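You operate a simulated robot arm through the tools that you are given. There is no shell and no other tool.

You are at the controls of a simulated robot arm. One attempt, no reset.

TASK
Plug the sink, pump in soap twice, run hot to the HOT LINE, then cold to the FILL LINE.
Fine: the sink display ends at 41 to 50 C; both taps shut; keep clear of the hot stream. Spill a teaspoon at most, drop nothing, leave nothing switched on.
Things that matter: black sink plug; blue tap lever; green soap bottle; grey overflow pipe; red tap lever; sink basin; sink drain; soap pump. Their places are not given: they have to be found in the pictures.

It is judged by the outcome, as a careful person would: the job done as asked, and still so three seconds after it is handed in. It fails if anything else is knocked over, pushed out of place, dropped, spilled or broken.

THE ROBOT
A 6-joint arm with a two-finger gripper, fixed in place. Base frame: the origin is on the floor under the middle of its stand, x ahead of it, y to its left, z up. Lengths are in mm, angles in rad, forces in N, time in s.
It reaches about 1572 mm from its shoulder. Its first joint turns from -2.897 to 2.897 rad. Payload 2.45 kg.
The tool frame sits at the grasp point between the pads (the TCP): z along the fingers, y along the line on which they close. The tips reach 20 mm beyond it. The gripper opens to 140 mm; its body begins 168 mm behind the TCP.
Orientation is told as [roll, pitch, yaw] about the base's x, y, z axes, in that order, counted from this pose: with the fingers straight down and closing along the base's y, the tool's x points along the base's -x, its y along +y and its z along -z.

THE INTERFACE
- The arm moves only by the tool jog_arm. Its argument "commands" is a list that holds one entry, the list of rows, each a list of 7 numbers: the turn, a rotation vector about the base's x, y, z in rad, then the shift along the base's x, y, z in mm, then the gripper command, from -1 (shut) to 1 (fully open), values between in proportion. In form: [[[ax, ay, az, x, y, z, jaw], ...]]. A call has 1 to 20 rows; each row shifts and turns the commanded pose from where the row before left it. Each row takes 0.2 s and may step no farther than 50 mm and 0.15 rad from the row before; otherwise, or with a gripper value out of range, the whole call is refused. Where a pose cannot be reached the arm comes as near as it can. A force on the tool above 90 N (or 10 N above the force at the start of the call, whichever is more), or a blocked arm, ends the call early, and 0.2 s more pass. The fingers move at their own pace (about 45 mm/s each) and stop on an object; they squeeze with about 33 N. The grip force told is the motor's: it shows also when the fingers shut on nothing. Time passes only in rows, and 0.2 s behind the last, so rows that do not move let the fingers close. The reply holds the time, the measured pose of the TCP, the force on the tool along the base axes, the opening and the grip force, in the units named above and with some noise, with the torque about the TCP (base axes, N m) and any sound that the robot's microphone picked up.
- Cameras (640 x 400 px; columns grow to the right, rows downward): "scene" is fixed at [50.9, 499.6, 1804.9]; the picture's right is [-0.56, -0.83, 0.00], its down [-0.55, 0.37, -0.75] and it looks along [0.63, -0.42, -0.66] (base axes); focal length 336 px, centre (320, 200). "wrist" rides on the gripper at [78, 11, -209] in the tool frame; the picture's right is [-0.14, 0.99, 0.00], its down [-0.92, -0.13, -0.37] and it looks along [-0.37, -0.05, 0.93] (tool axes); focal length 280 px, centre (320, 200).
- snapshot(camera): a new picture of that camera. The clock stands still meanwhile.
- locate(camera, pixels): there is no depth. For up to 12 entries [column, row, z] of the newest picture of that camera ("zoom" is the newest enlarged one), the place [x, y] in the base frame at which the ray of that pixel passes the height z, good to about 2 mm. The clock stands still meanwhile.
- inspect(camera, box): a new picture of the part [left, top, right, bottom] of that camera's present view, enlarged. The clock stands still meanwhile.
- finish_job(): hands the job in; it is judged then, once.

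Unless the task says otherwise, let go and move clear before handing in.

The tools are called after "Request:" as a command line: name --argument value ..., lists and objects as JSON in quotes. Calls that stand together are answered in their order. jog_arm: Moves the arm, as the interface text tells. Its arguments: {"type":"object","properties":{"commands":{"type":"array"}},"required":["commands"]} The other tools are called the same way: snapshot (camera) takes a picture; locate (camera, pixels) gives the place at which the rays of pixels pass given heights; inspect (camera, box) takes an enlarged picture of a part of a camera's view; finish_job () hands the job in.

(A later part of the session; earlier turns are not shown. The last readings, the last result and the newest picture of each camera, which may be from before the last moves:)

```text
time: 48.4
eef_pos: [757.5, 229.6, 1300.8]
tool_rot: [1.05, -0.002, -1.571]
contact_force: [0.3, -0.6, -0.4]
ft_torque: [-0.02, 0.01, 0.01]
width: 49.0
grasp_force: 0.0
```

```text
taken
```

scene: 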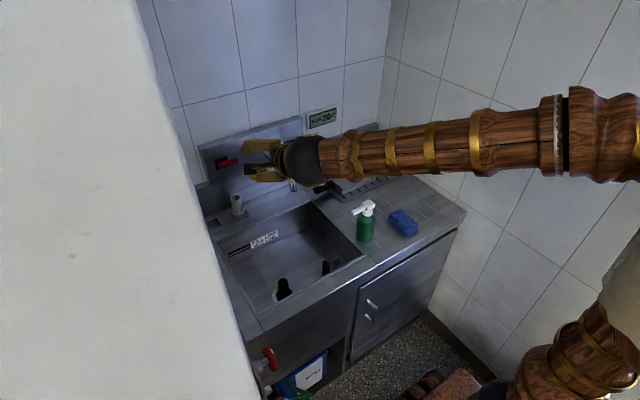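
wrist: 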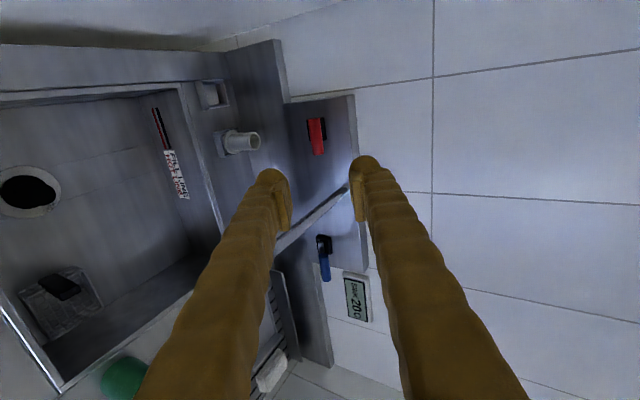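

This is a good view of both taps: red bar (317,135) and blue (323,258). I'll zoom in and triangulate them from here.

Request:
inspect --camera "wrist" --box '[280, 90, 376, 170]'

Request:
inspect --camera "wrist" --box '[280, 210, 376, 300]'

Request:
locate --camera "wrist" --pixels '[[317, 135, 1130], [317, 135, 1150], [317, 135, 1170], [323, 262, 1130], [323, 262, 1150], [323, 262, 1170]]'

```text
5.00 times, centred on (328, 130) of wrist
```

zoom: 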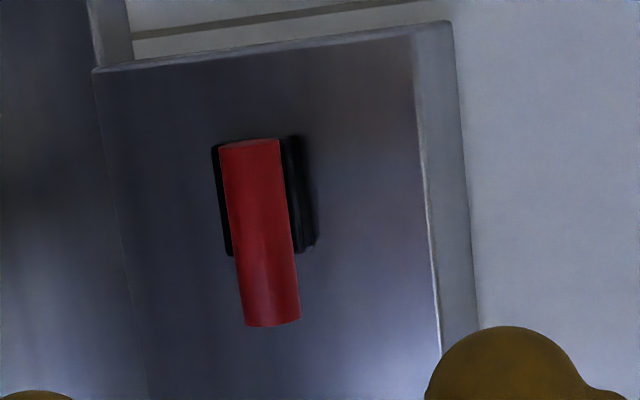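

```text
4.44 times, centred on (328, 255) of wrist
```

zoom: 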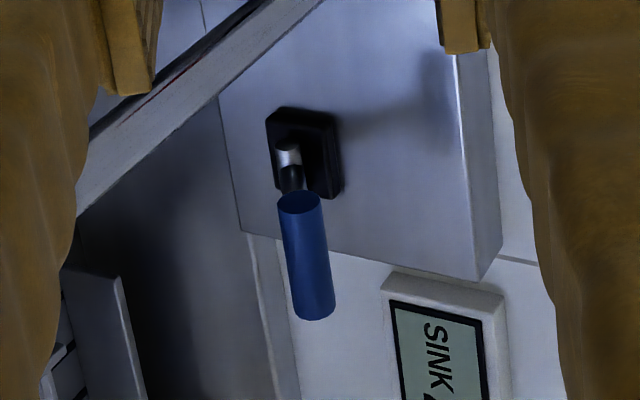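

```text
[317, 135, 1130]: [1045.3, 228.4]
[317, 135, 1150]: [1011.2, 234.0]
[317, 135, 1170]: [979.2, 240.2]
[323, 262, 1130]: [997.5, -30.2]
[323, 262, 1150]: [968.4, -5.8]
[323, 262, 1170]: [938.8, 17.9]
```

Triangulating, the red bar centre is (1014, 231, 1149) with its hinge about 35 mm lower and 57 mm behind, so the stem slopes exactly along my tool direction. I'll approach along the tool axis and stop 40 mm short to check.

Request:
jog_arm --commands '[[[0, 0, 0, 38, 0.3, -23, -0.3], [0, 0, 0, 38, 0.3, -23, -0.3], [0, 0, 0, 38, 0.3, -23, -0.3], [0, 0, 0, 38, 0.3, -23, -0.3], [0, 0, 0, 34.6, 0, -20, -0.3], [0, 0, 0, 34.6, 0, -20, -0.3], [0, 0, 0, 0, 0, 0, -0.3]]]'

Request:
snapshot --camera "wrist"

Request:
snapshot --camera "scene"

Request:
inspect --camera "scene" --box '[195, 110, 325, 210]'

```text
time: 50.0
eef_pos: [994.6, 223.6, 1227.0]
tool_rot: [1.035, -0.002, -1.568]
contact_force: [0.1, -0.6, 0.3]
ft_torque: [-0.01, 0.02, 0.02]
width: 48.9
grasp_force: 0.1
out of reach, approached as far as the arm can: row 1, 2, 3, 4, 5, 6
```

```text
taken
```

wrist: 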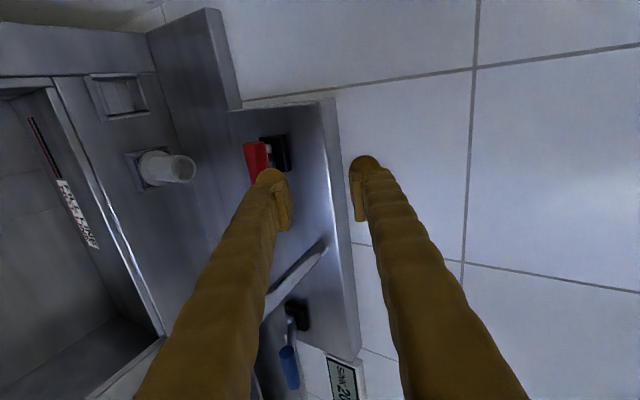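

```text
taken
```

scene: 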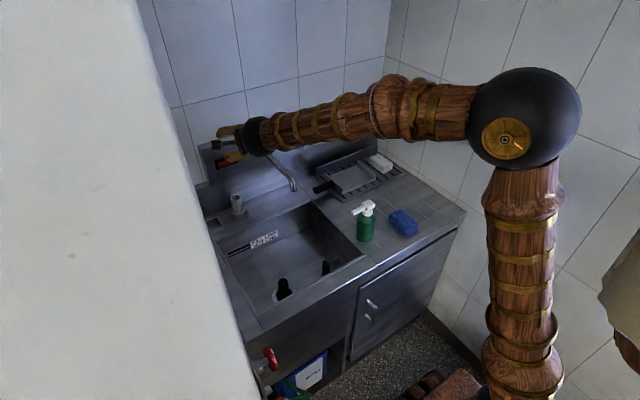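

```text
4.00 times, centred on (260, 160) of scene
```

zoom: 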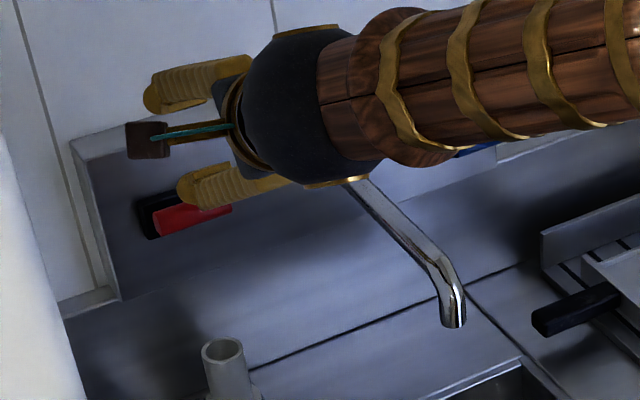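

The arm reports those rows out of reach (measured (995,224,1227), above the target): the tool is nearly in line with the forearm but turned sideways, near a wrist singularity. I'll back out the way I came, then re-aim the tool along the arm's own plane.

Request:
jog_arm --commands '[[[0, 0, 0, -34.6, 0, 20, -0.3], [0, 0, 0, -34.6, 0, 20, -0.3], [0, 0, 0, -38, -0.3, 23, -0.3], [0, 0, 0, -38, -0.3, 23, -0.3], [0, 0, 0, -38, -0.3, 23, -0.3], [0, 0, 0, -38, -0.3, 23, -0.3], [0, 0, 0, 0, 0, 0, -0.3]]]'

Request:
snapshot --camera "wrist"

Request:
snapshot --camera "scene"

```text
time: 51.6
eef_pos: [772.9, 221.1, 1355.6]
tool_rot: [1.049, -0.002, -1.572]
contact_force: [0.7, -0.1, 1.0]
ft_torque: [0.03, -0.01, -0.02]
width: 49.2
grasp_force: 0.1
```

```text
taken
```

wrist: 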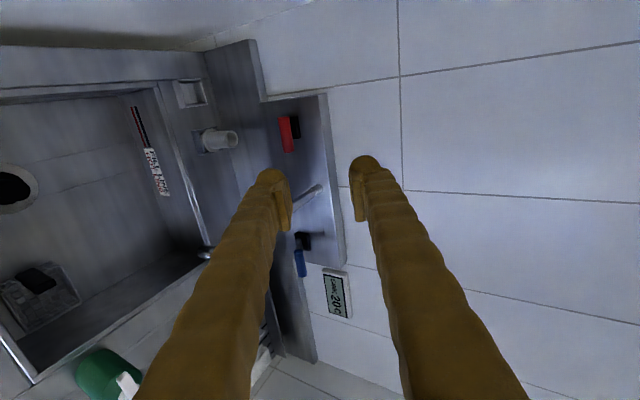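

```text
taken
```

scene: 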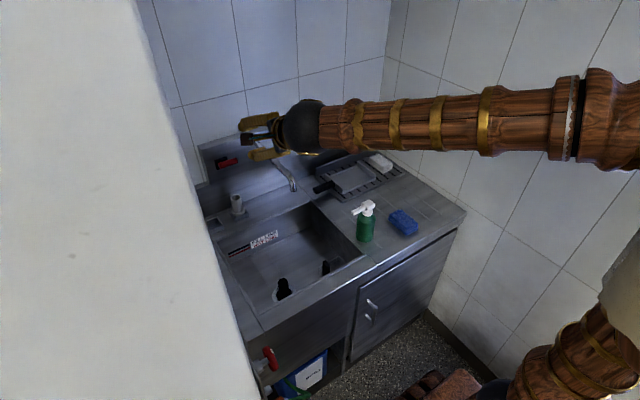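

Commanded pose follows the achieved pose, now (773, 221, 1356). I'll yaw the tool +0.22 rad so it points along the arm plane, ease the pitch a little, and test moving toward the approach point in free space.

Request:
jog_arm --commands '[[[0, 0, 0.11, 0, 0, 0, -0.3], [0, 0, 0.11, 0, 0, 0, -0.3], [-0.033, 0.146, 0, 0, 0, 0, -0.3], [0, 0, 0, 10, 0, -25, -0.3], [0, 0, 0, 10, 0, -25, -0.3], [0, 0, 0, 10, 0, -25, -0.3], [0, 0, 0, 0, 0, 0, -0.3]]]'

Request:
snapshot --camera "wrist"

```text
time: 53.2
eef_pos: [803.5, 223.3, 1283.0]
tool_rot: [0.901, 0.0, -1.351]
contact_force: [-0.2, -0.6, 0.0]
ft_torque: [0.02, -0.03, -0.01]
width: 49.0
grasp_force: 0.1
```

```text
taken
```

wrist: 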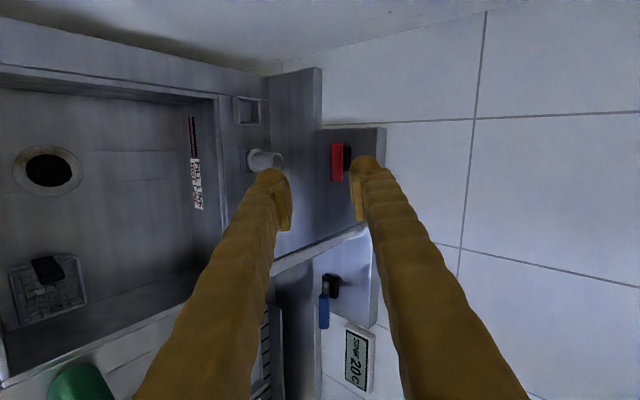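

That pose is reachable with no warnings (tilt 0.90 rad, azimuth 0.22). I'll continue to 120 mm short of the bar along the tool axis and look.

Request:
jog_arm --commands '[[[0, 0, 0, 39.5, -4.3, -19.8, -0.3], [0, 0, 0, 39.5, -4.3, -19.8, -0.3], [0, 0, 0, 39.5, -4.2, -19.9, -0.3], [0, 0, 0, 0, 0, 0, -0.3]]]'

Request:
snapshot --camera "wrist"

Request:
inspect --camera "wrist" --box '[250, 80, 390, 240]'

Request:
inspect --camera "scene" --box '[195, 110, 325, 210]'

```text
time: 54.2
eef_pos: [920.4, 207.1, 1221.0]
tool_rot: [0.901, -0.002, -1.35]
contact_force: [0.4, 0.2, 0.2]
ft_torque: [-0.01, 0.01, -0.03]
width: 49.0
grasp_force: 0.0
```

```text
taken
```

wrist: 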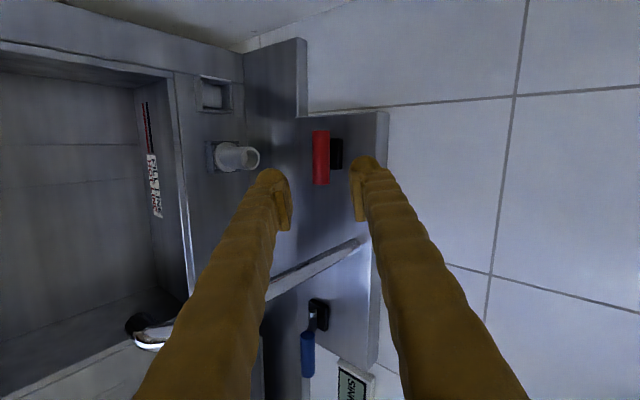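

```text
2.50 times, centred on (320, 160) of wrist
```

zoom: 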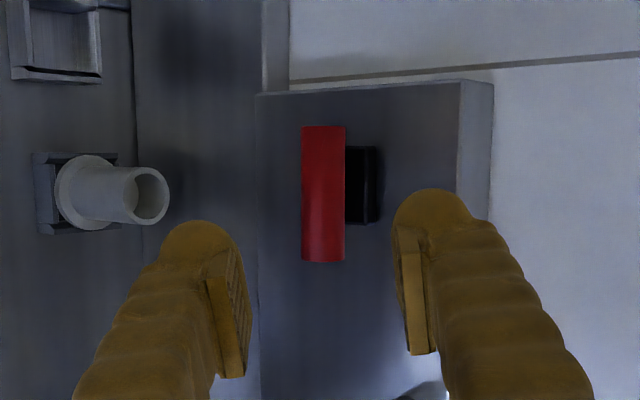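

```text
4.00 times, centred on (260, 160) of scene
```

zoom: 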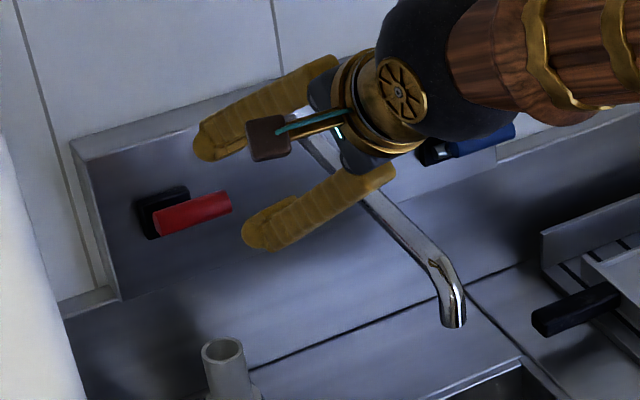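

The bar (320.8,157) lies almost exactly on my tool axis (expected 320,159.5 at 120 mm ahead). Advancing 80 mm and checking again.

Request:
jog_arm --commands '[[[0, 0, 0, 30.6, 7.8, -24.8, -0.3], [0, 0, 0, 30.6, 7.8, -24.8, -0.3], [0, 0, 0, 0, 0, 0, -0.3]]]'

Request:
snapshot --camera "wrist"

Request:
inspect --camera "scene" --box '[195, 110, 325, 210]'

```text
time: 55.0
eef_pos: [982.6, 224.2, 1176.5]
tool_rot: [0.9, -0.002, -1.35]
contact_force: [0.6, 0.6, 0.2]
ft_torque: [-0.02, 0.02, 0.02]
width: 49.0
grasp_force: 0.0
```

```text
taken
```

wrist: 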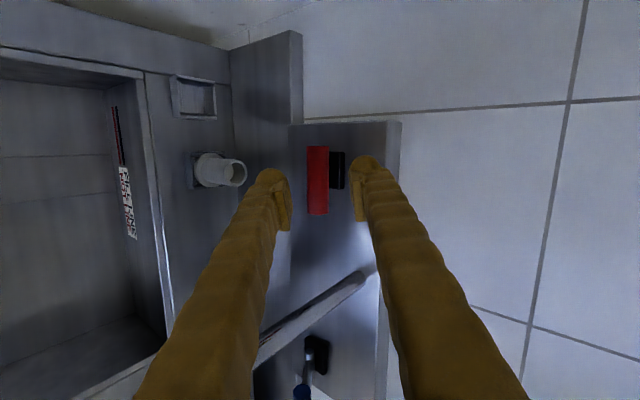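

```text
4.00 times, centred on (260, 160) of scene
```

zoom: 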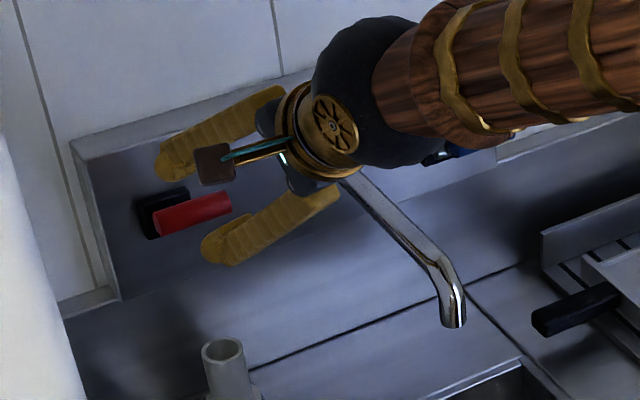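

The bar (centre 317.5,181) is about 43 mm ahead and within 2 mm of the mid-line. I'll slide the open fingers over it.

Request:
jog_arm --commands '[[[0, 0, 0, 15.5, 3.5, -13.8, -0.3], [0, 0, 0, 15.5, 3.5, -13.8, -0.3], [0, 0, 0, 0, 0, 0, -0.3]]]'

Request:
snapshot --camera "wrist"

Request:
inspect --camera "scene" --box '[195, 110, 325, 210]'

```text
time: 55.8
eef_pos: [1013.1, 230.9, 1148.5]
tool_rot: [0.9, -0.002, -1.352]
contact_force: [0.2, -0.2, -0.1]
ft_torque: [-0.01, 0.0, 0.0]
width: 49.1
grasp_force: 0.1
```

```text
taken
```

wrist: 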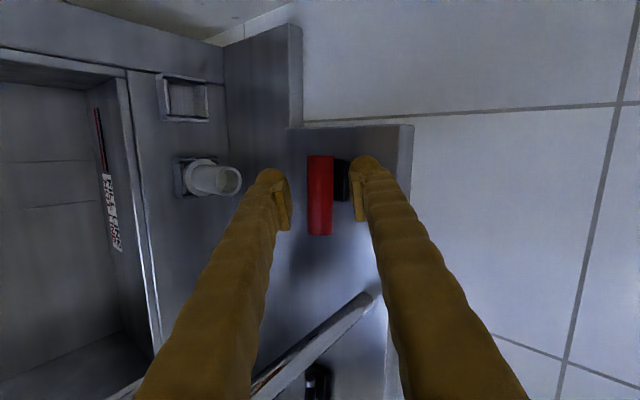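

```text
4.00 times, centred on (260, 160) of scene
```

zoom: 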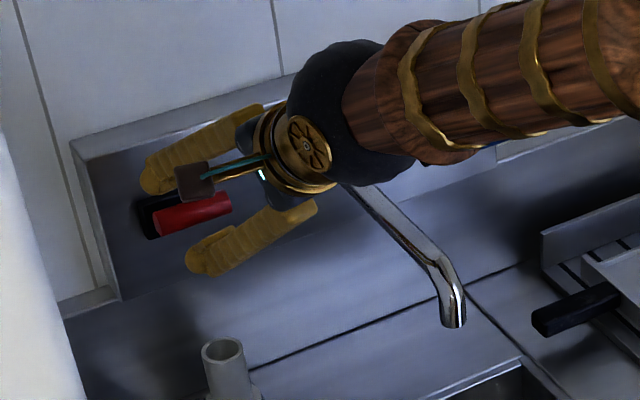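

The bar now sits centred between the fingers (319.5,195). I'll narrow the jaws to about 27 mm so they cage it without squeezing.

Request:
jog_arm --commands '[[[0, 0, 0, 0, 0, 0, -0.6], [0, 0, 0, 0, 0, 0, -0.6], [0, 0, 0, 0, 0, 0, -0.62]]]'

Request:
inspect --camera "wrist" --box '[250, 130, 390, 250]'

```text
time: 56.6
eef_pos: [1013.6, 230.5, 1147.2]
tool_rot: [0.9, -0.002, -1.351]
contact_force: [0.4, 0.4, -0.3]
ft_torque: [-0.02, -0.01, -0.01]
width: 26.3
grasp_force: 0.1
```

```text
3.33 times, centred on (320, 190) of wrist
```

zoom: 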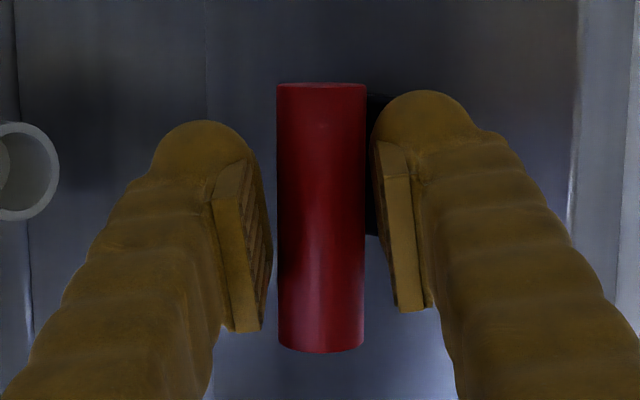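

The bar is caged with a couple of millimetres to spare each side. I'll test gently in the lifting direction first.

Request:
jog_arm --commands '[[[0, 0, 0, 1, 0, 2, -0.62], [0, 0, 0, 1, 0, 2, -0.62]]]'

Request:
jog_arm --commands '[[[0, 0, 0, 1, 0, 2, -0.62], [0, 0, 0, 0, 0, 0, -0.62]]]'

Request:
inspect --camera "wrist" --box '[250, 130, 390, 250]'

```text
time: 57.2
eef_pos: [1015.0, 231.5, 1150.8]
tool_rot: [0.899, -0.003, -1.351]
contact_force: [-4.2, -0.4, -4.2]
ft_torque: [0.06, 0.07, -0.08]
width: 30.1
grasp_force: 2.2
```

```text
time: 57.8
eef_pos: [1016.3, 231.8, 1151.9]
tool_rot: [0.899, -0.002, -1.351]
contact_force: [-4.9, -2.2, -9.7]
ft_torque: [0.14, 0.05, -0.06]
width: 33.2
grasp_force: 5.0
```

```text
3.33 times, centred on (320, 190) of wrist
```

zoom: 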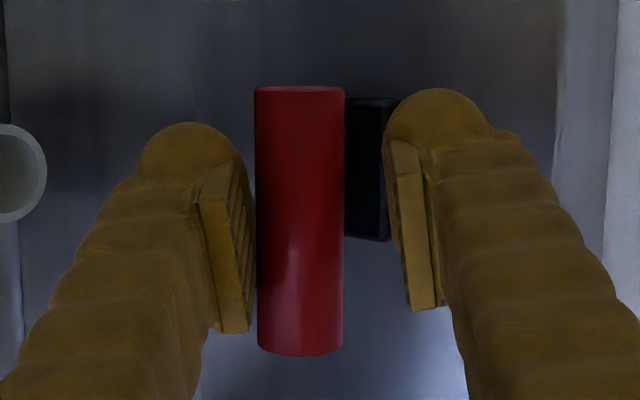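

Lifting just pushes the lower finger back (10 N, the bar did not move), so up may be the closed stop. I'll return and test pushing down.

Request:
jog_arm --commands '[[[0, 0, 0, -1.5, 0, -3, -0.62], [0, 0, 0, -1.5, 0, -3, -0.62], [0, 0, 0, -1, 0, -2, -0.62], [0, 0, 0, 0, 0, 0, -0.62]]]'

Request:
jog_arm --commands '[[[0, 0, 0, -1, 0, -2, -0.62], [0, 0, 0, 0, 0, 0, -0.62]]]'

Request:
inspect --camera "wrist" --box '[250, 130, 390, 250]'

Request:
inspect --camera "scene" --box '[190, 140, 310, 300]'

```text
time: 58.8
eef_pos: [1013.0, 232.4, 1143.7]
tool_rot: [0.901, 0.0, -1.352]
contact_force: [1.2, 0.0, -0.3]
ft_torque: [-0.03, 0.0, -0.03]
width: 26.8
grasp_force: 0.1
```

```text
time: 59.4
eef_pos: [1011.4, 231.9, 1142.1]
tool_rot: [0.903, -0.002, -1.351]
contact_force: [0.7, -0.3, 0.8]
ft_torque: [0.01, -0.03, -0.02]
width: 26.9
grasp_force: 0.1
```

```text
3.33 times, centred on (320, 190) of wrist
```

zoom: 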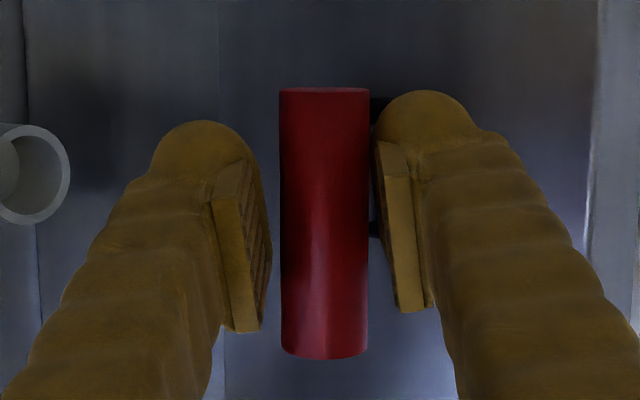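

```text
2.50 times, centred on (250, 220) of scene
```

zoom: 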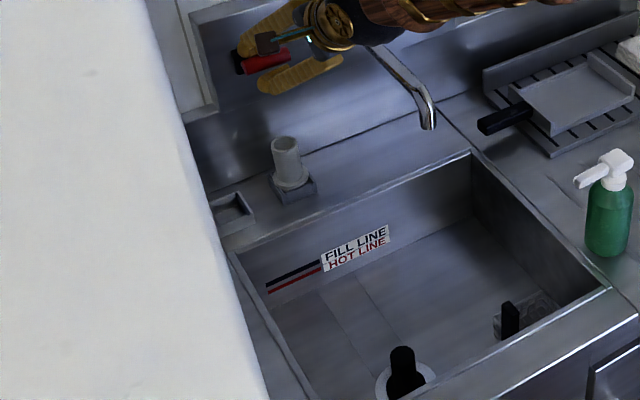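

Pushing down meets almost no force and the bar follows the fingers, so down is the opening direction. I'll go further in small steps and watch for water.

Request:
jog_arm --commands '[[[0, 0, 0, -1.2, 0, -3.5, -0.62], [0, 0, 0, 0, 0, 0, -0.62]]]'

Request:
inspect --camera "wrist" --box '[250, 130, 390, 250]'

Request:
inspect --camera "scene" --box '[190, 140, 350, 300]'

```text
time: 60.0
eef_pos: [1010.8, 231.9, 1138.0]
tool_rot: [0.902, -0.004, -1.351]
contact_force: [-0.3, 0.2, 1.5]
ft_torque: [0.0, 0.0, -0.01]
width: 26.6
grasp_force: 0.1
```

```text
3.33 times, centred on (320, 190) of wrist
```

zoom: 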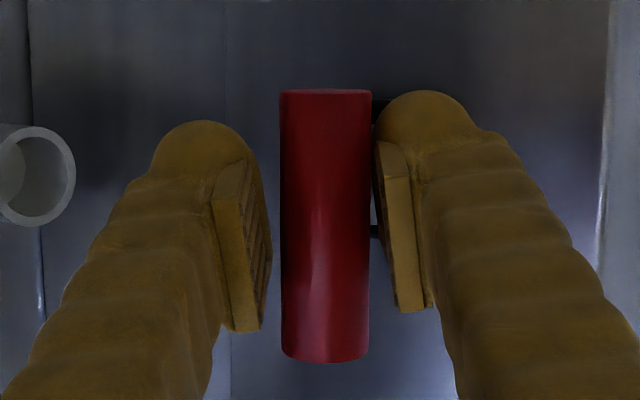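

```text
2.50 times, centred on (270, 220) of scene
```

zoom: 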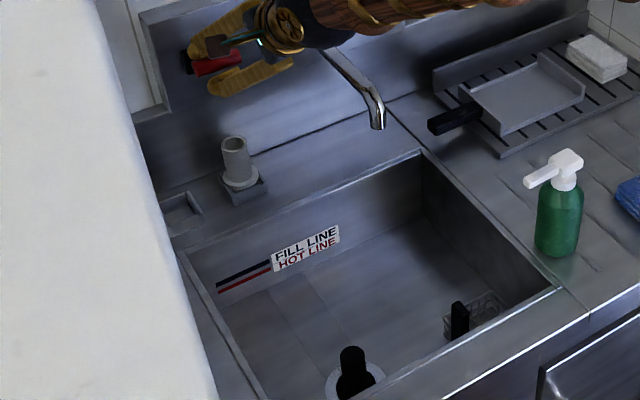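

The bar is following but no water yet. Continuing down.

Request:
jog_arm --commands '[[[0, 0, 0, -1, 0, -4, -0.62], [0, 0, 0, 0, 0, 0, -0.62]]]'

Request:
inspect --camera "scene" --box '[190, 140, 350, 300]'

Request:
snapshot --camera "wrist"

```text
time: 60.6
eef_pos: [1010.9, 233.0, 1133.9]
tool_rot: [0.901, -0.002, -1.351]
contact_force: [-0.1, 0.6, 0.8]
ft_torque: [0.0, -0.01, -0.02]
width: 26.8
grasp_force: 0.3
```

```text
2.50 times, centred on (270, 220) of scene
```

zoom: 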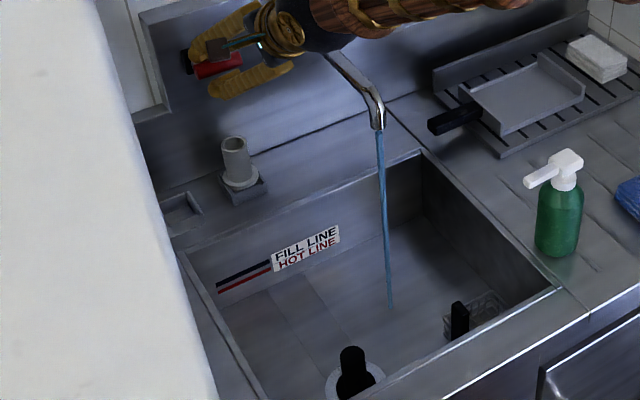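

```text
taken
```

wrist: 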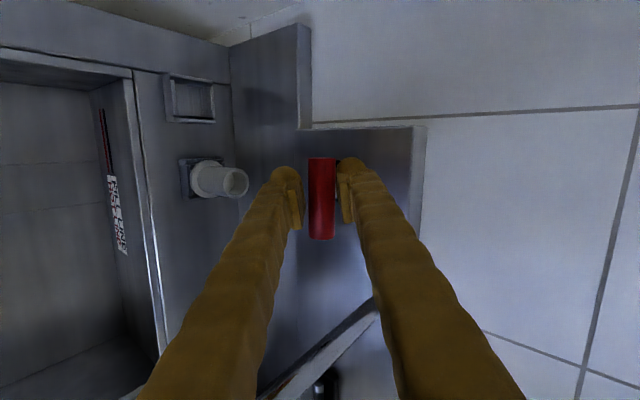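

Water is running from the spout. The tool is well clear of the stream, so I'll open a bit more and watch the level rise against the lines.

Request:
jog_arm --commands '[[[0, 0, 0, -0.5, 0, -4, -0.62], [0, 0, 0, 0, 0, -4, -0.62], [0, 0, 0, 0, 0, 0, -0.62], [0, 0, 0, 0, 0, 0, -0.62], [0, 0, 0, 0, 0, 0, -0.62]]]'

Request:
inspect --camera "scene" --box '[190, 140, 350, 300]'

Request:
inspect --camera "scene" --box '[230, 220, 310, 280]'

Request:
locate --camera "scene" --pixels '[[238, 253.2, 740], [238, 253.2, 780], [238, 253.2, 820], [236, 250, 780], [236, 250, 820]]'

```text
time: 61.8
eef_pos: [1008.9, 232.1, 1126.3]
tool_rot: [0.901, -0.002, -1.351]
contact_force: [0.1, 0.3, 0.1]
ft_torque: [-0.02, -0.02, 0.01]
width: 26.7
grasp_force: 0.2
```

```text
2.50 times, centred on (270, 220) of scene
```

zoom: 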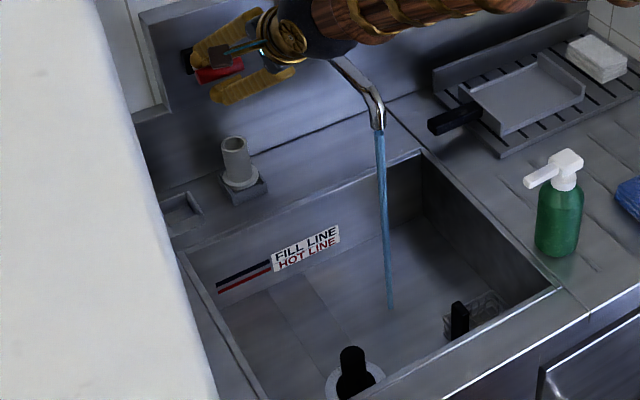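

```text
6.67 times, centred on (270, 250) of scene
```

zoom: 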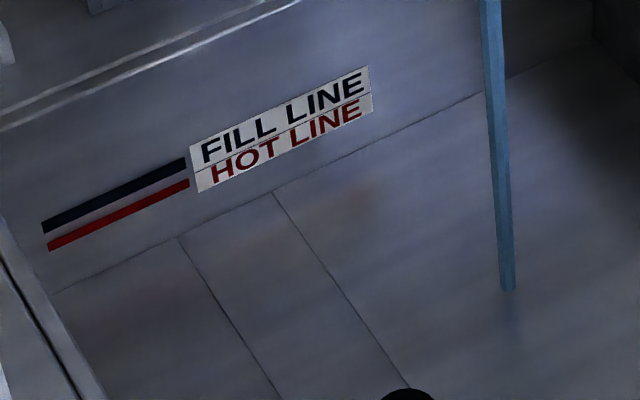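

```text
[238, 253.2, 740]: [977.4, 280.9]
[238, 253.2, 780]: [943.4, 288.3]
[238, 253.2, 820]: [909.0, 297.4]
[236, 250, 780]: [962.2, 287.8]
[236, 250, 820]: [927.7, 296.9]
```

The HOT LINE is about 40 mm above the floor and the FILL LINE about 15 mm higher. The stream runs cleanly; I'll wait and measure the fill rate.

Request:
jog_arm --commands '[[[0, 0, 0, 0, 0, 0, -0.62], [0, 0, 0, 0, 0, 0, -0.62], [0, 0, 0, 0, 0, 0, -0.62], [0, 0, 0, 0, 0, 0, -0.62], [0, 0, 0, 0, 0, 0, -0.62], [0, 0, 0, 0, 0, 0, -0.62], [0, 0, 0, 0, 0, 0, -0.62], [0, 0, 0, 0, 0, 0, -0.62], [0, 0, 0, 0, 0, 0, -0.62], [0, 0, 0, 0, 0, 0, -0.62]]]'

Request:
inspect --camera "scene" --box '[190, 140, 350, 300]'

Request:
inspect --camera "scene" --box '[230, 220, 310, 280]'

Request:
inspect --camera "scene" --box '[300, 100, 350, 135]'

```text
time: 64.0
eef_pos: [1011.1, 232.5, 1126.0]
tool_rot: [0.9, -0.001, -1.35]
contact_force: [0.5, -0.2, -0.2]
ft_torque: [0.0, 0.0, 0.01]
width: 26.6
grasp_force: 0.0
```

```text
2.50 times, centred on (270, 220) of scene
```

zoom: 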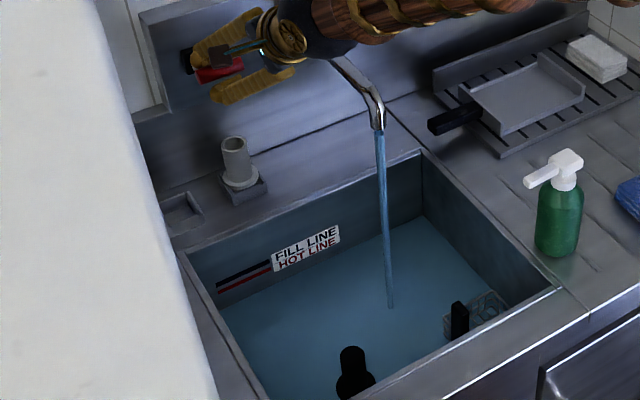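

```text
6.67 times, centred on (270, 250) of scene
```

zoom: 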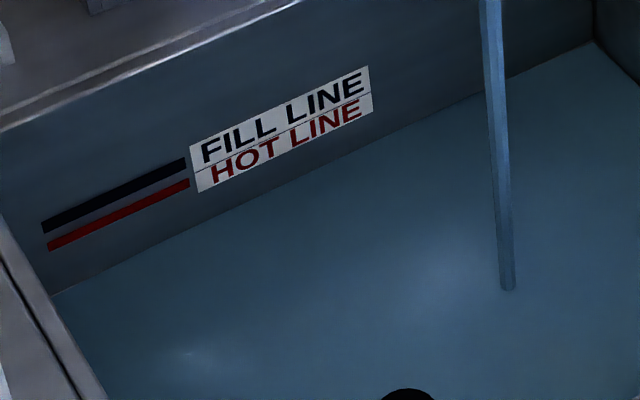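

```text
11.43 times, centred on (325, 118) of scene
```

zoom: 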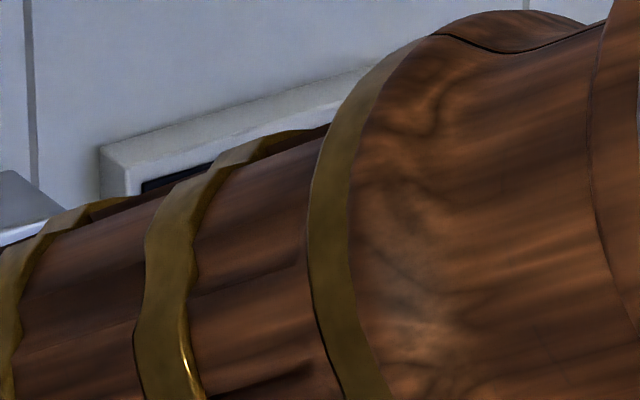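

Water now covers the floor and rises slowly, held by the plug. I'll open the hot lever a bit further and keep timing the level.

Request:
jog_arm --commands '[[[0, 0, 0, 0, 0, -4, -0.62], [0, 0, 0, 0.3, 0, -4, -0.62], [0, 0, 0, 0.6, 0, -4, -0.62], [0, 0, 0, 0, 0, 0, -0.62], [0, 0, 0, 0, 0, 0, -0.62], [0, 0, 0, 0, 0, 0, -0.62], [0, 0, 0, 0, 0, 0, -0.62], [0, 0, 0, 0, 0, 0, -0.62], [0, 0, 0, 0, 0, 0, -0.62], [0, 0, 0, 0, 0, 0, -0.62]]]'

Request:
inspect --camera "scene" --box '[190, 140, 350, 300]'

Request:
inspect --camera "scene" --box '[230, 220, 310, 280]'

Request:
inspect --camera "wrist" --box '[250, 130, 390, 250]'

```text
time: 66.2
eef_pos: [1009.8, 231.6, 1115.1]
tool_rot: [0.901, -0.003, -1.352]
contact_force: [-0.1, 0.1, -0.9]
ft_torque: [0.04, 0.02, -0.02]
width: 26.9
grasp_force: 0.4
```

```text
2.50 times, centred on (270, 220) of scene
```

zoom: 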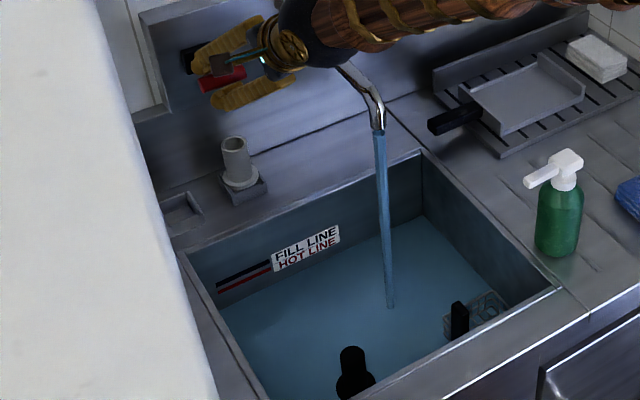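

```text
6.67 times, centred on (270, 250) of scene
```

zoom: 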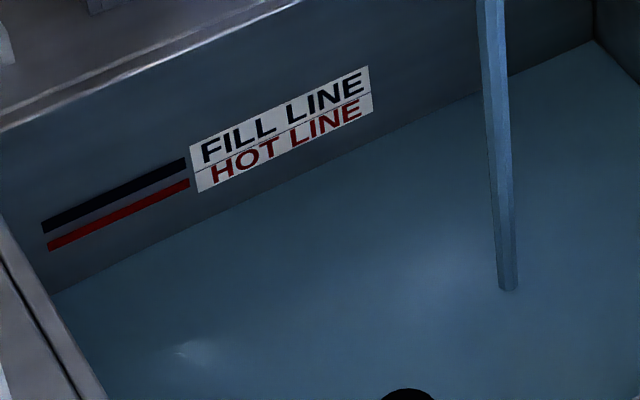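

```text
3.33 times, centred on (320, 190) of wrist
```

zoom: 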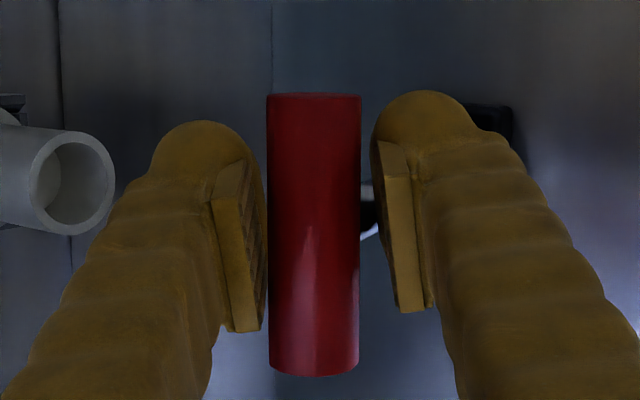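

The level is rising and the stream stays clear of the arm. I'll wait three more seconds and compare the water edge with the red line.

Request:
jog_arm --commands '[[[0, 0, 0, 0, 0, 0, -0.62], [0, 0, 0, 0, 0, 0, -0.62], [0, 0, 0, 0, 0, 0, -0.62], [0, 0, 0, 0, 0, 0, -0.62], [0, 0, 0, 0, 0, 0, -0.62], [0, 0, 0, 0, 0, 0, -0.62], [0, 0, 0, 0, 0, 0, -0.62], [0, 0, 0, 0, 0, 0, -0.62], [0, 0, 0, 0, 0, 0, -0.62], [0, 0, 0, 0, 0, 0, -0.62], [0, 0, 0, 0, 0, 0, -0.62], [0, 0, 0, 0, 0, 0, -0.62], [0, 0, 0, 0, 0, 0, -0.62], [0, 0, 0, 0, 0, 0, -0.62]]]'

Request:
inspect --camera "scene" --box '[230, 235, 278, 265]'

Request:
inspect --camera "scene" --box '[190, 140, 350, 300]'

Request:
snapshot --camera "wrist"

```text
time: 69.2
eef_pos: [1010.2, 232.6, 1115.2]
tool_rot: [0.9, -0.003, -1.351]
contact_force: [0.0, 0.1, -1.1]
ft_torque: [0.03, 0.03, 0.0]
width: 26.9
grasp_force: 0.1
```

```text
13.33 times, centred on (254, 250) of scene
```

zoom: 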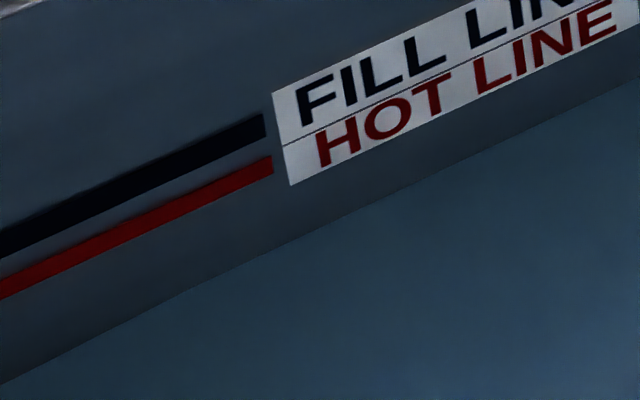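

```text
2.50 times, centred on (270, 220) of scene
```

zoom: 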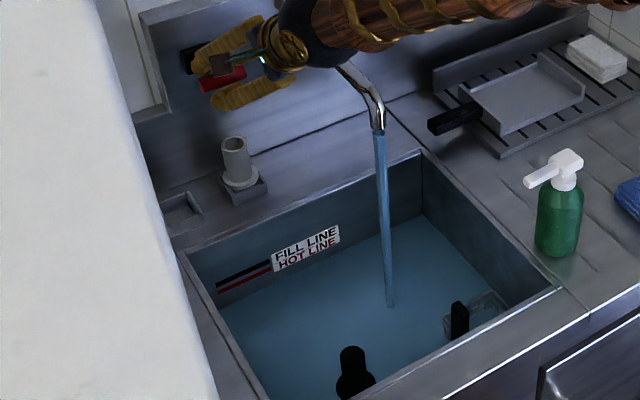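

```text
taken
```

wrist: 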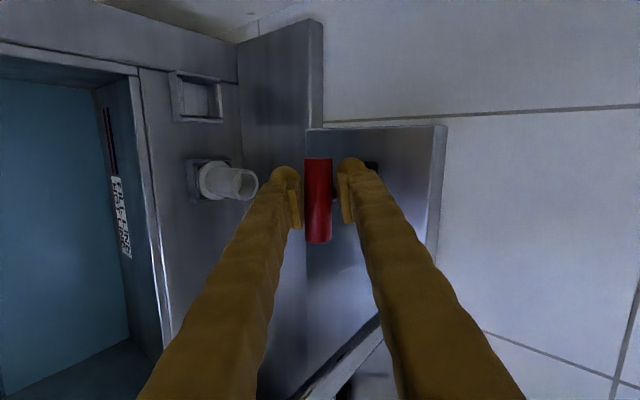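

The water edge is still about 90 zoom-pixels below the red line and rising slowly, so I'll open the lever further for a fuller flow.

Request:
jog_arm --commands '[[[0, 0, 0, 0.5, 0, -4, -0.62], [0, 0, 0, 0.8, 0, -4, -0.62], [0, 0, 0, 1.0, 0, -4, -0.62], [0, 0, 0, 1.2, 0, -4, -0.62], [0, 0, 0, 0, 0, 0, -0.62], [0, 0, 0, 0, 0, 0, -0.62], [0, 0, 0, 0, 0, 0, -0.62], [0, 0, 0, 0, 0, 0, -0.62], [0, 0, 0, 0, 0, 0, -0.62], [0, 0, 0, 0, 0, 0, -0.62]]]'

Request:
inspect --camera "scene" --box '[230, 235, 278, 265]'

Request:
inspect --camera "scene" --box '[190, 140, 350, 300]'

Request:
inspect --camera "wrist" --box '[250, 130, 390, 250]'

```text
time: 71.4
eef_pos: [1013.9, 233.9, 1099.8]
tool_rot: [0.9, -0.002, -1.351]
contact_force: [-77.7, 8.4, 26.7]
ft_torque: [0.49, -1.61, -1.08]
width: 33.9
grasp_force: 45.5
```

```text
13.33 times, centred on (254, 250) of scene
```

zoom: 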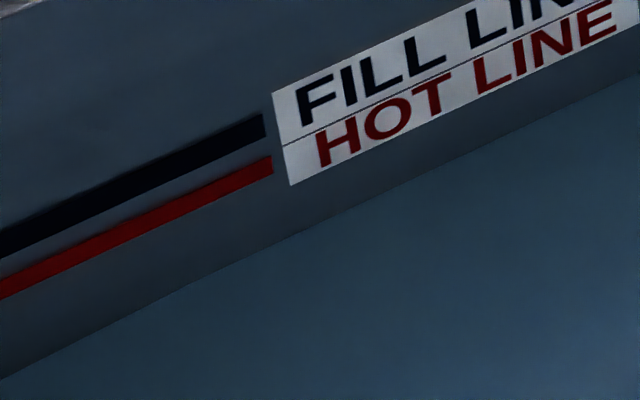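

```text
2.50 times, centred on (270, 220) of scene
```

zoom: 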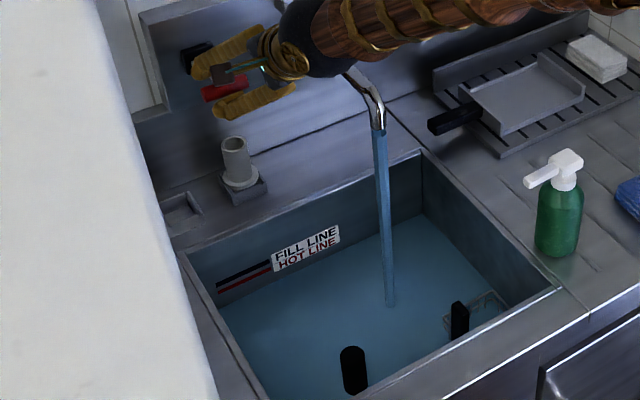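

```text
3.33 times, centred on (320, 190) of wrist
```

zoom: 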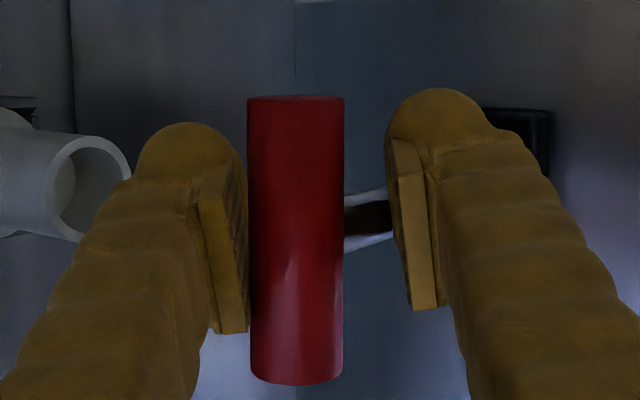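

The force reading jumped (−78 N in x): the upper fingertip is jammed against the stem now that the lever is below horizontal. I'll back off along the tool axis right away.

Request:
jog_arm --commands '[[[0, 0, 0, -3, -0.7, 2.5, -0.55], [0, 0, 0, -3, -0.7, 2.5, -0.55], [0, 0, 0, -3, -0.7, 2.5, -0.55], [0, 0, 0, 0, 0, 0, -0.55]]]'

Request:
inspect --camera "wrist" --box '[250, 130, 390, 250]'

Request:
inspect --camera "scene" --box '[195, 110, 325, 210]'

Request:
inspect --camera "scene" --box '[230, 235, 278, 265]'

```text
time: 72.4
eef_pos: [1004.9, 230.3, 1106.1]
tool_rot: [0.9, -0.001, -1.351]
contact_force: [0.1, -0.8, -0.1]
ft_torque: [-0.03, 0.02, -0.02]
width: 31.5
grasp_force: 0.3
```

```text
3.33 times, centred on (320, 190) of wrist
```

zoom: 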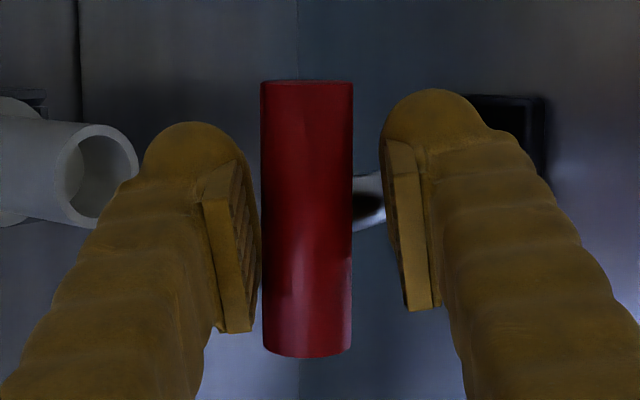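

```text
4.00 times, centred on (260, 160) of scene
```

zoom: 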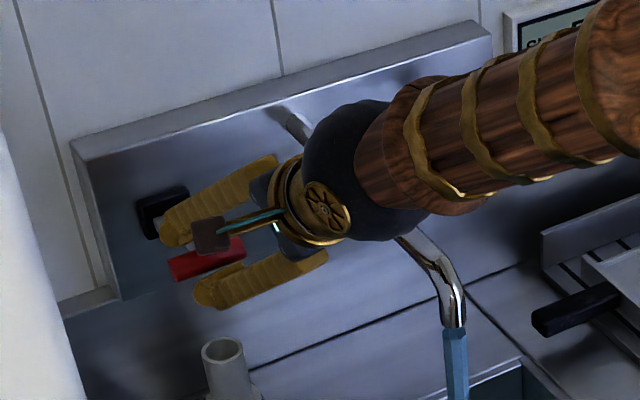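

```text
13.33 times, centred on (254, 250) of scene
```

zoom: 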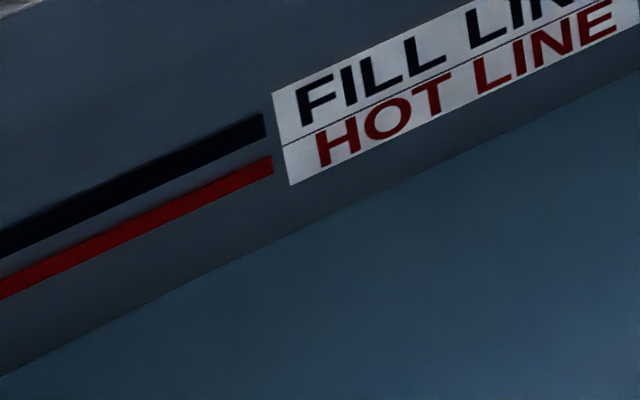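

Forces are back to zero with the bar loosely caged and water running well. The level rises about 2 zoom-pixels per second with ~86 to go, so I'll wait 4 s and check.

Request:
jog_arm --commands '[[[0, 0, 0, 0, 0, 0, -0.55], [0, 0, 0, 0, 0, 0, -0.55], [0, 0, 0, 0, 0, 0, -0.55], [0, 0, 0, 0, 0, 0, -0.55], [0, 0, 0, 0, 0, 0, -0.55], [0, 0, 0, 0, 0, 0, -0.55], [0, 0, 0, 0, 0, 0, -0.55], [0, 0, 0, 0, 0, 0, -0.55], [0, 0, 0, 0, 0, 0, -0.55], [0, 0, 0, 0, 0, 0, -0.55], [0, 0, 0, 0, 0, 0, -0.55], [0, 0, 0, 0, 0, 0, -0.55], [0, 0, 0, 0, 0, 0, -0.55], [0, 0, 0, 0, 0, 0, -0.55], [0, 0, 0, 0, 0, 0, -0.55], [0, 0, 0, 0, 0, 0, -0.55], [0, 0, 0, 0, 0, 0, -0.55], [0, 0, 0, 0, 0, 0, -0.55], [0, 0, 0, 0, 0, 0, -0.55]]]'

Request:
inspect --camera "scene" --box '[230, 235, 278, 265]'

Request:
snapshot --camera "scene"

Request:
snapshot --camera "wrist"

```text
time: 76.4
eef_pos: [1005.7, 231.4, 1107.1]
tool_rot: [0.901, -0.003, -1.351]
contact_force: [-0.2, 0.8, 0.2]
ft_torque: [0.01, -0.01, -0.01]
width: 31.4
grasp_force: 0.1
```

```text
13.33 times, centred on (254, 250) of scene
```

zoom: 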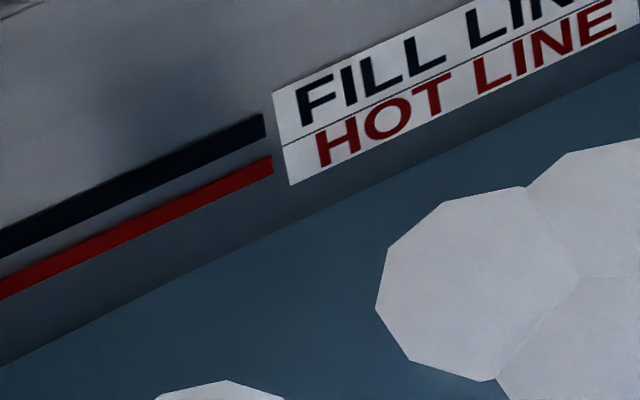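

```text
taken
```

scene: 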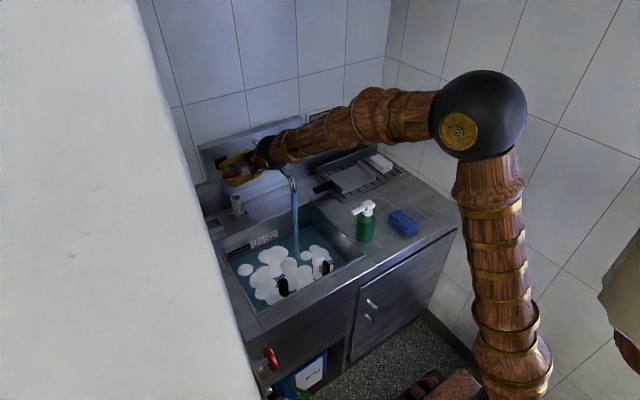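

```text
taken
```

wrist: 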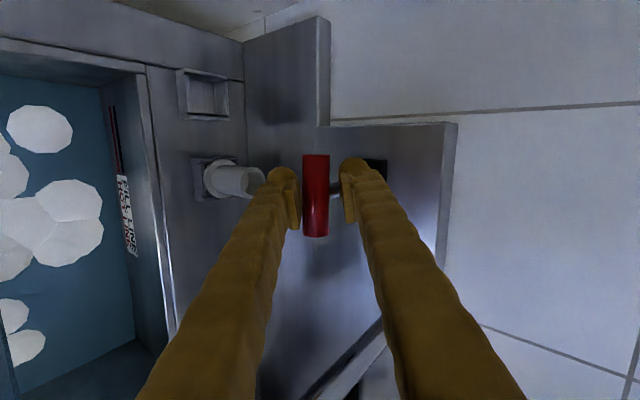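

Foam has formed, confirming soap went in. The water edge moved from 316 to 303 (3.2 zoom-px/s) with the red line at ≈230, so about 22 s to go; I'll wait on.

Request:
jog_arm --commands '[[[0, 0, 0, 0, 0, 0, -0.55], [0, 0, 0, 0, 0, 0, -0.55], [0, 0, 0, 0, 0, 0, -0.55], [0, 0, 0, 0, 0, 0, -0.55], [0, 0, 0, 0, 0, 0, -0.55], [0, 0, 0, 0, 0, 0, -0.55], [0, 0, 0, 0, 0, 0, -0.55], [0, 0, 0, 0, 0, 0, -0.55], [0, 0, 0, 0, 0, 0, -0.55], [0, 0, 0, 0, 0, 0, -0.55], [0, 0, 0, 0, 0, 0, -0.55], [0, 0, 0, 0, 0, 0, -0.55], [0, 0, 0, 0, 0, 0, -0.55], [0, 0, 0, 0, 0, 0, -0.55], [0, 0, 0, 0, 0, 0, -0.55], [0, 0, 0, 0, 0, 0, -0.55], [0, 0, 0, 0, 0, 0, -0.55], [0, 0, 0, 0, 0, 0, -0.55], [0, 0, 0, 0, 0, 0, -0.55], [0, 0, 0, 0, 0, 0, -0.55]]]'

Request:
inspect --camera "scene" --box '[230, 235, 278, 265]'

Request:
inspect --camera "scene" --box '[190, 140, 350, 300]'

Request:
inspect --camera "scene" --box '[290, 90, 350, 140]'

```text
time: 80.6
eef_pos: [1004.3, 230.9, 1107.1]
tool_rot: [0.901, -0.001, -1.35]
contact_force: [0.3, 0.1, 0.5]
ft_torque: [0.03, 0.0, -0.01]
width: 31.4
grasp_force: 0.0
```

```text
13.33 times, centred on (254, 250) of scene
```

zoom: 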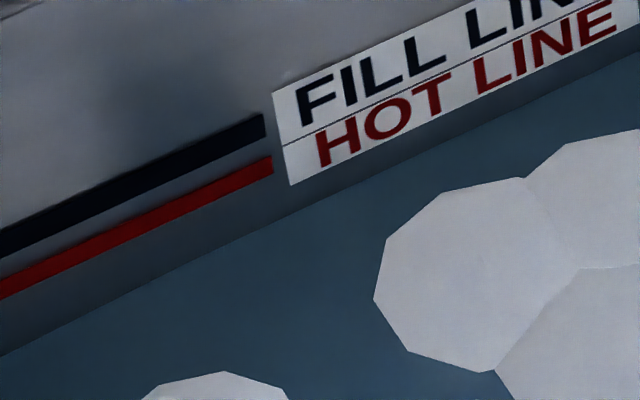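

```text
2.50 times, centred on (270, 220) of scene
```

zoom: 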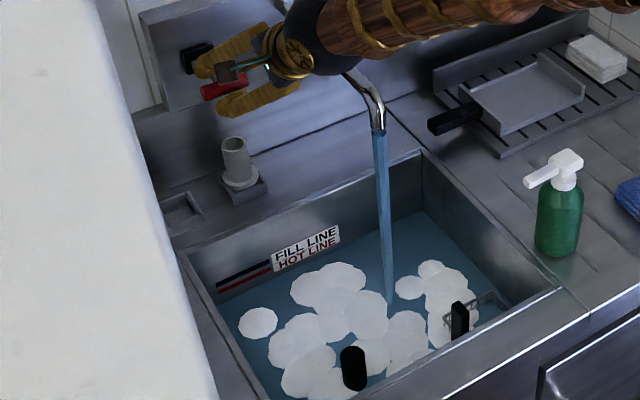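

```text
8.00 times, centred on (320, 115) of scene
```

zoom: 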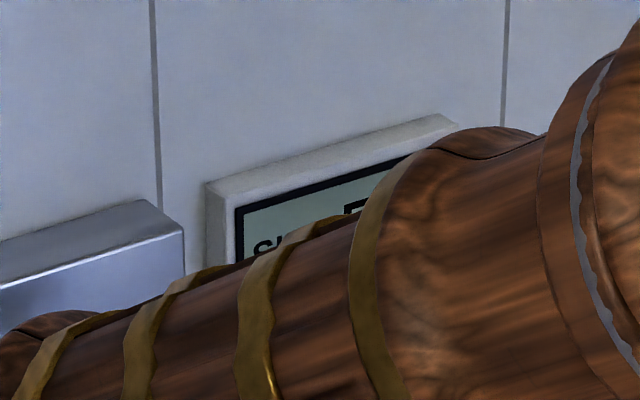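

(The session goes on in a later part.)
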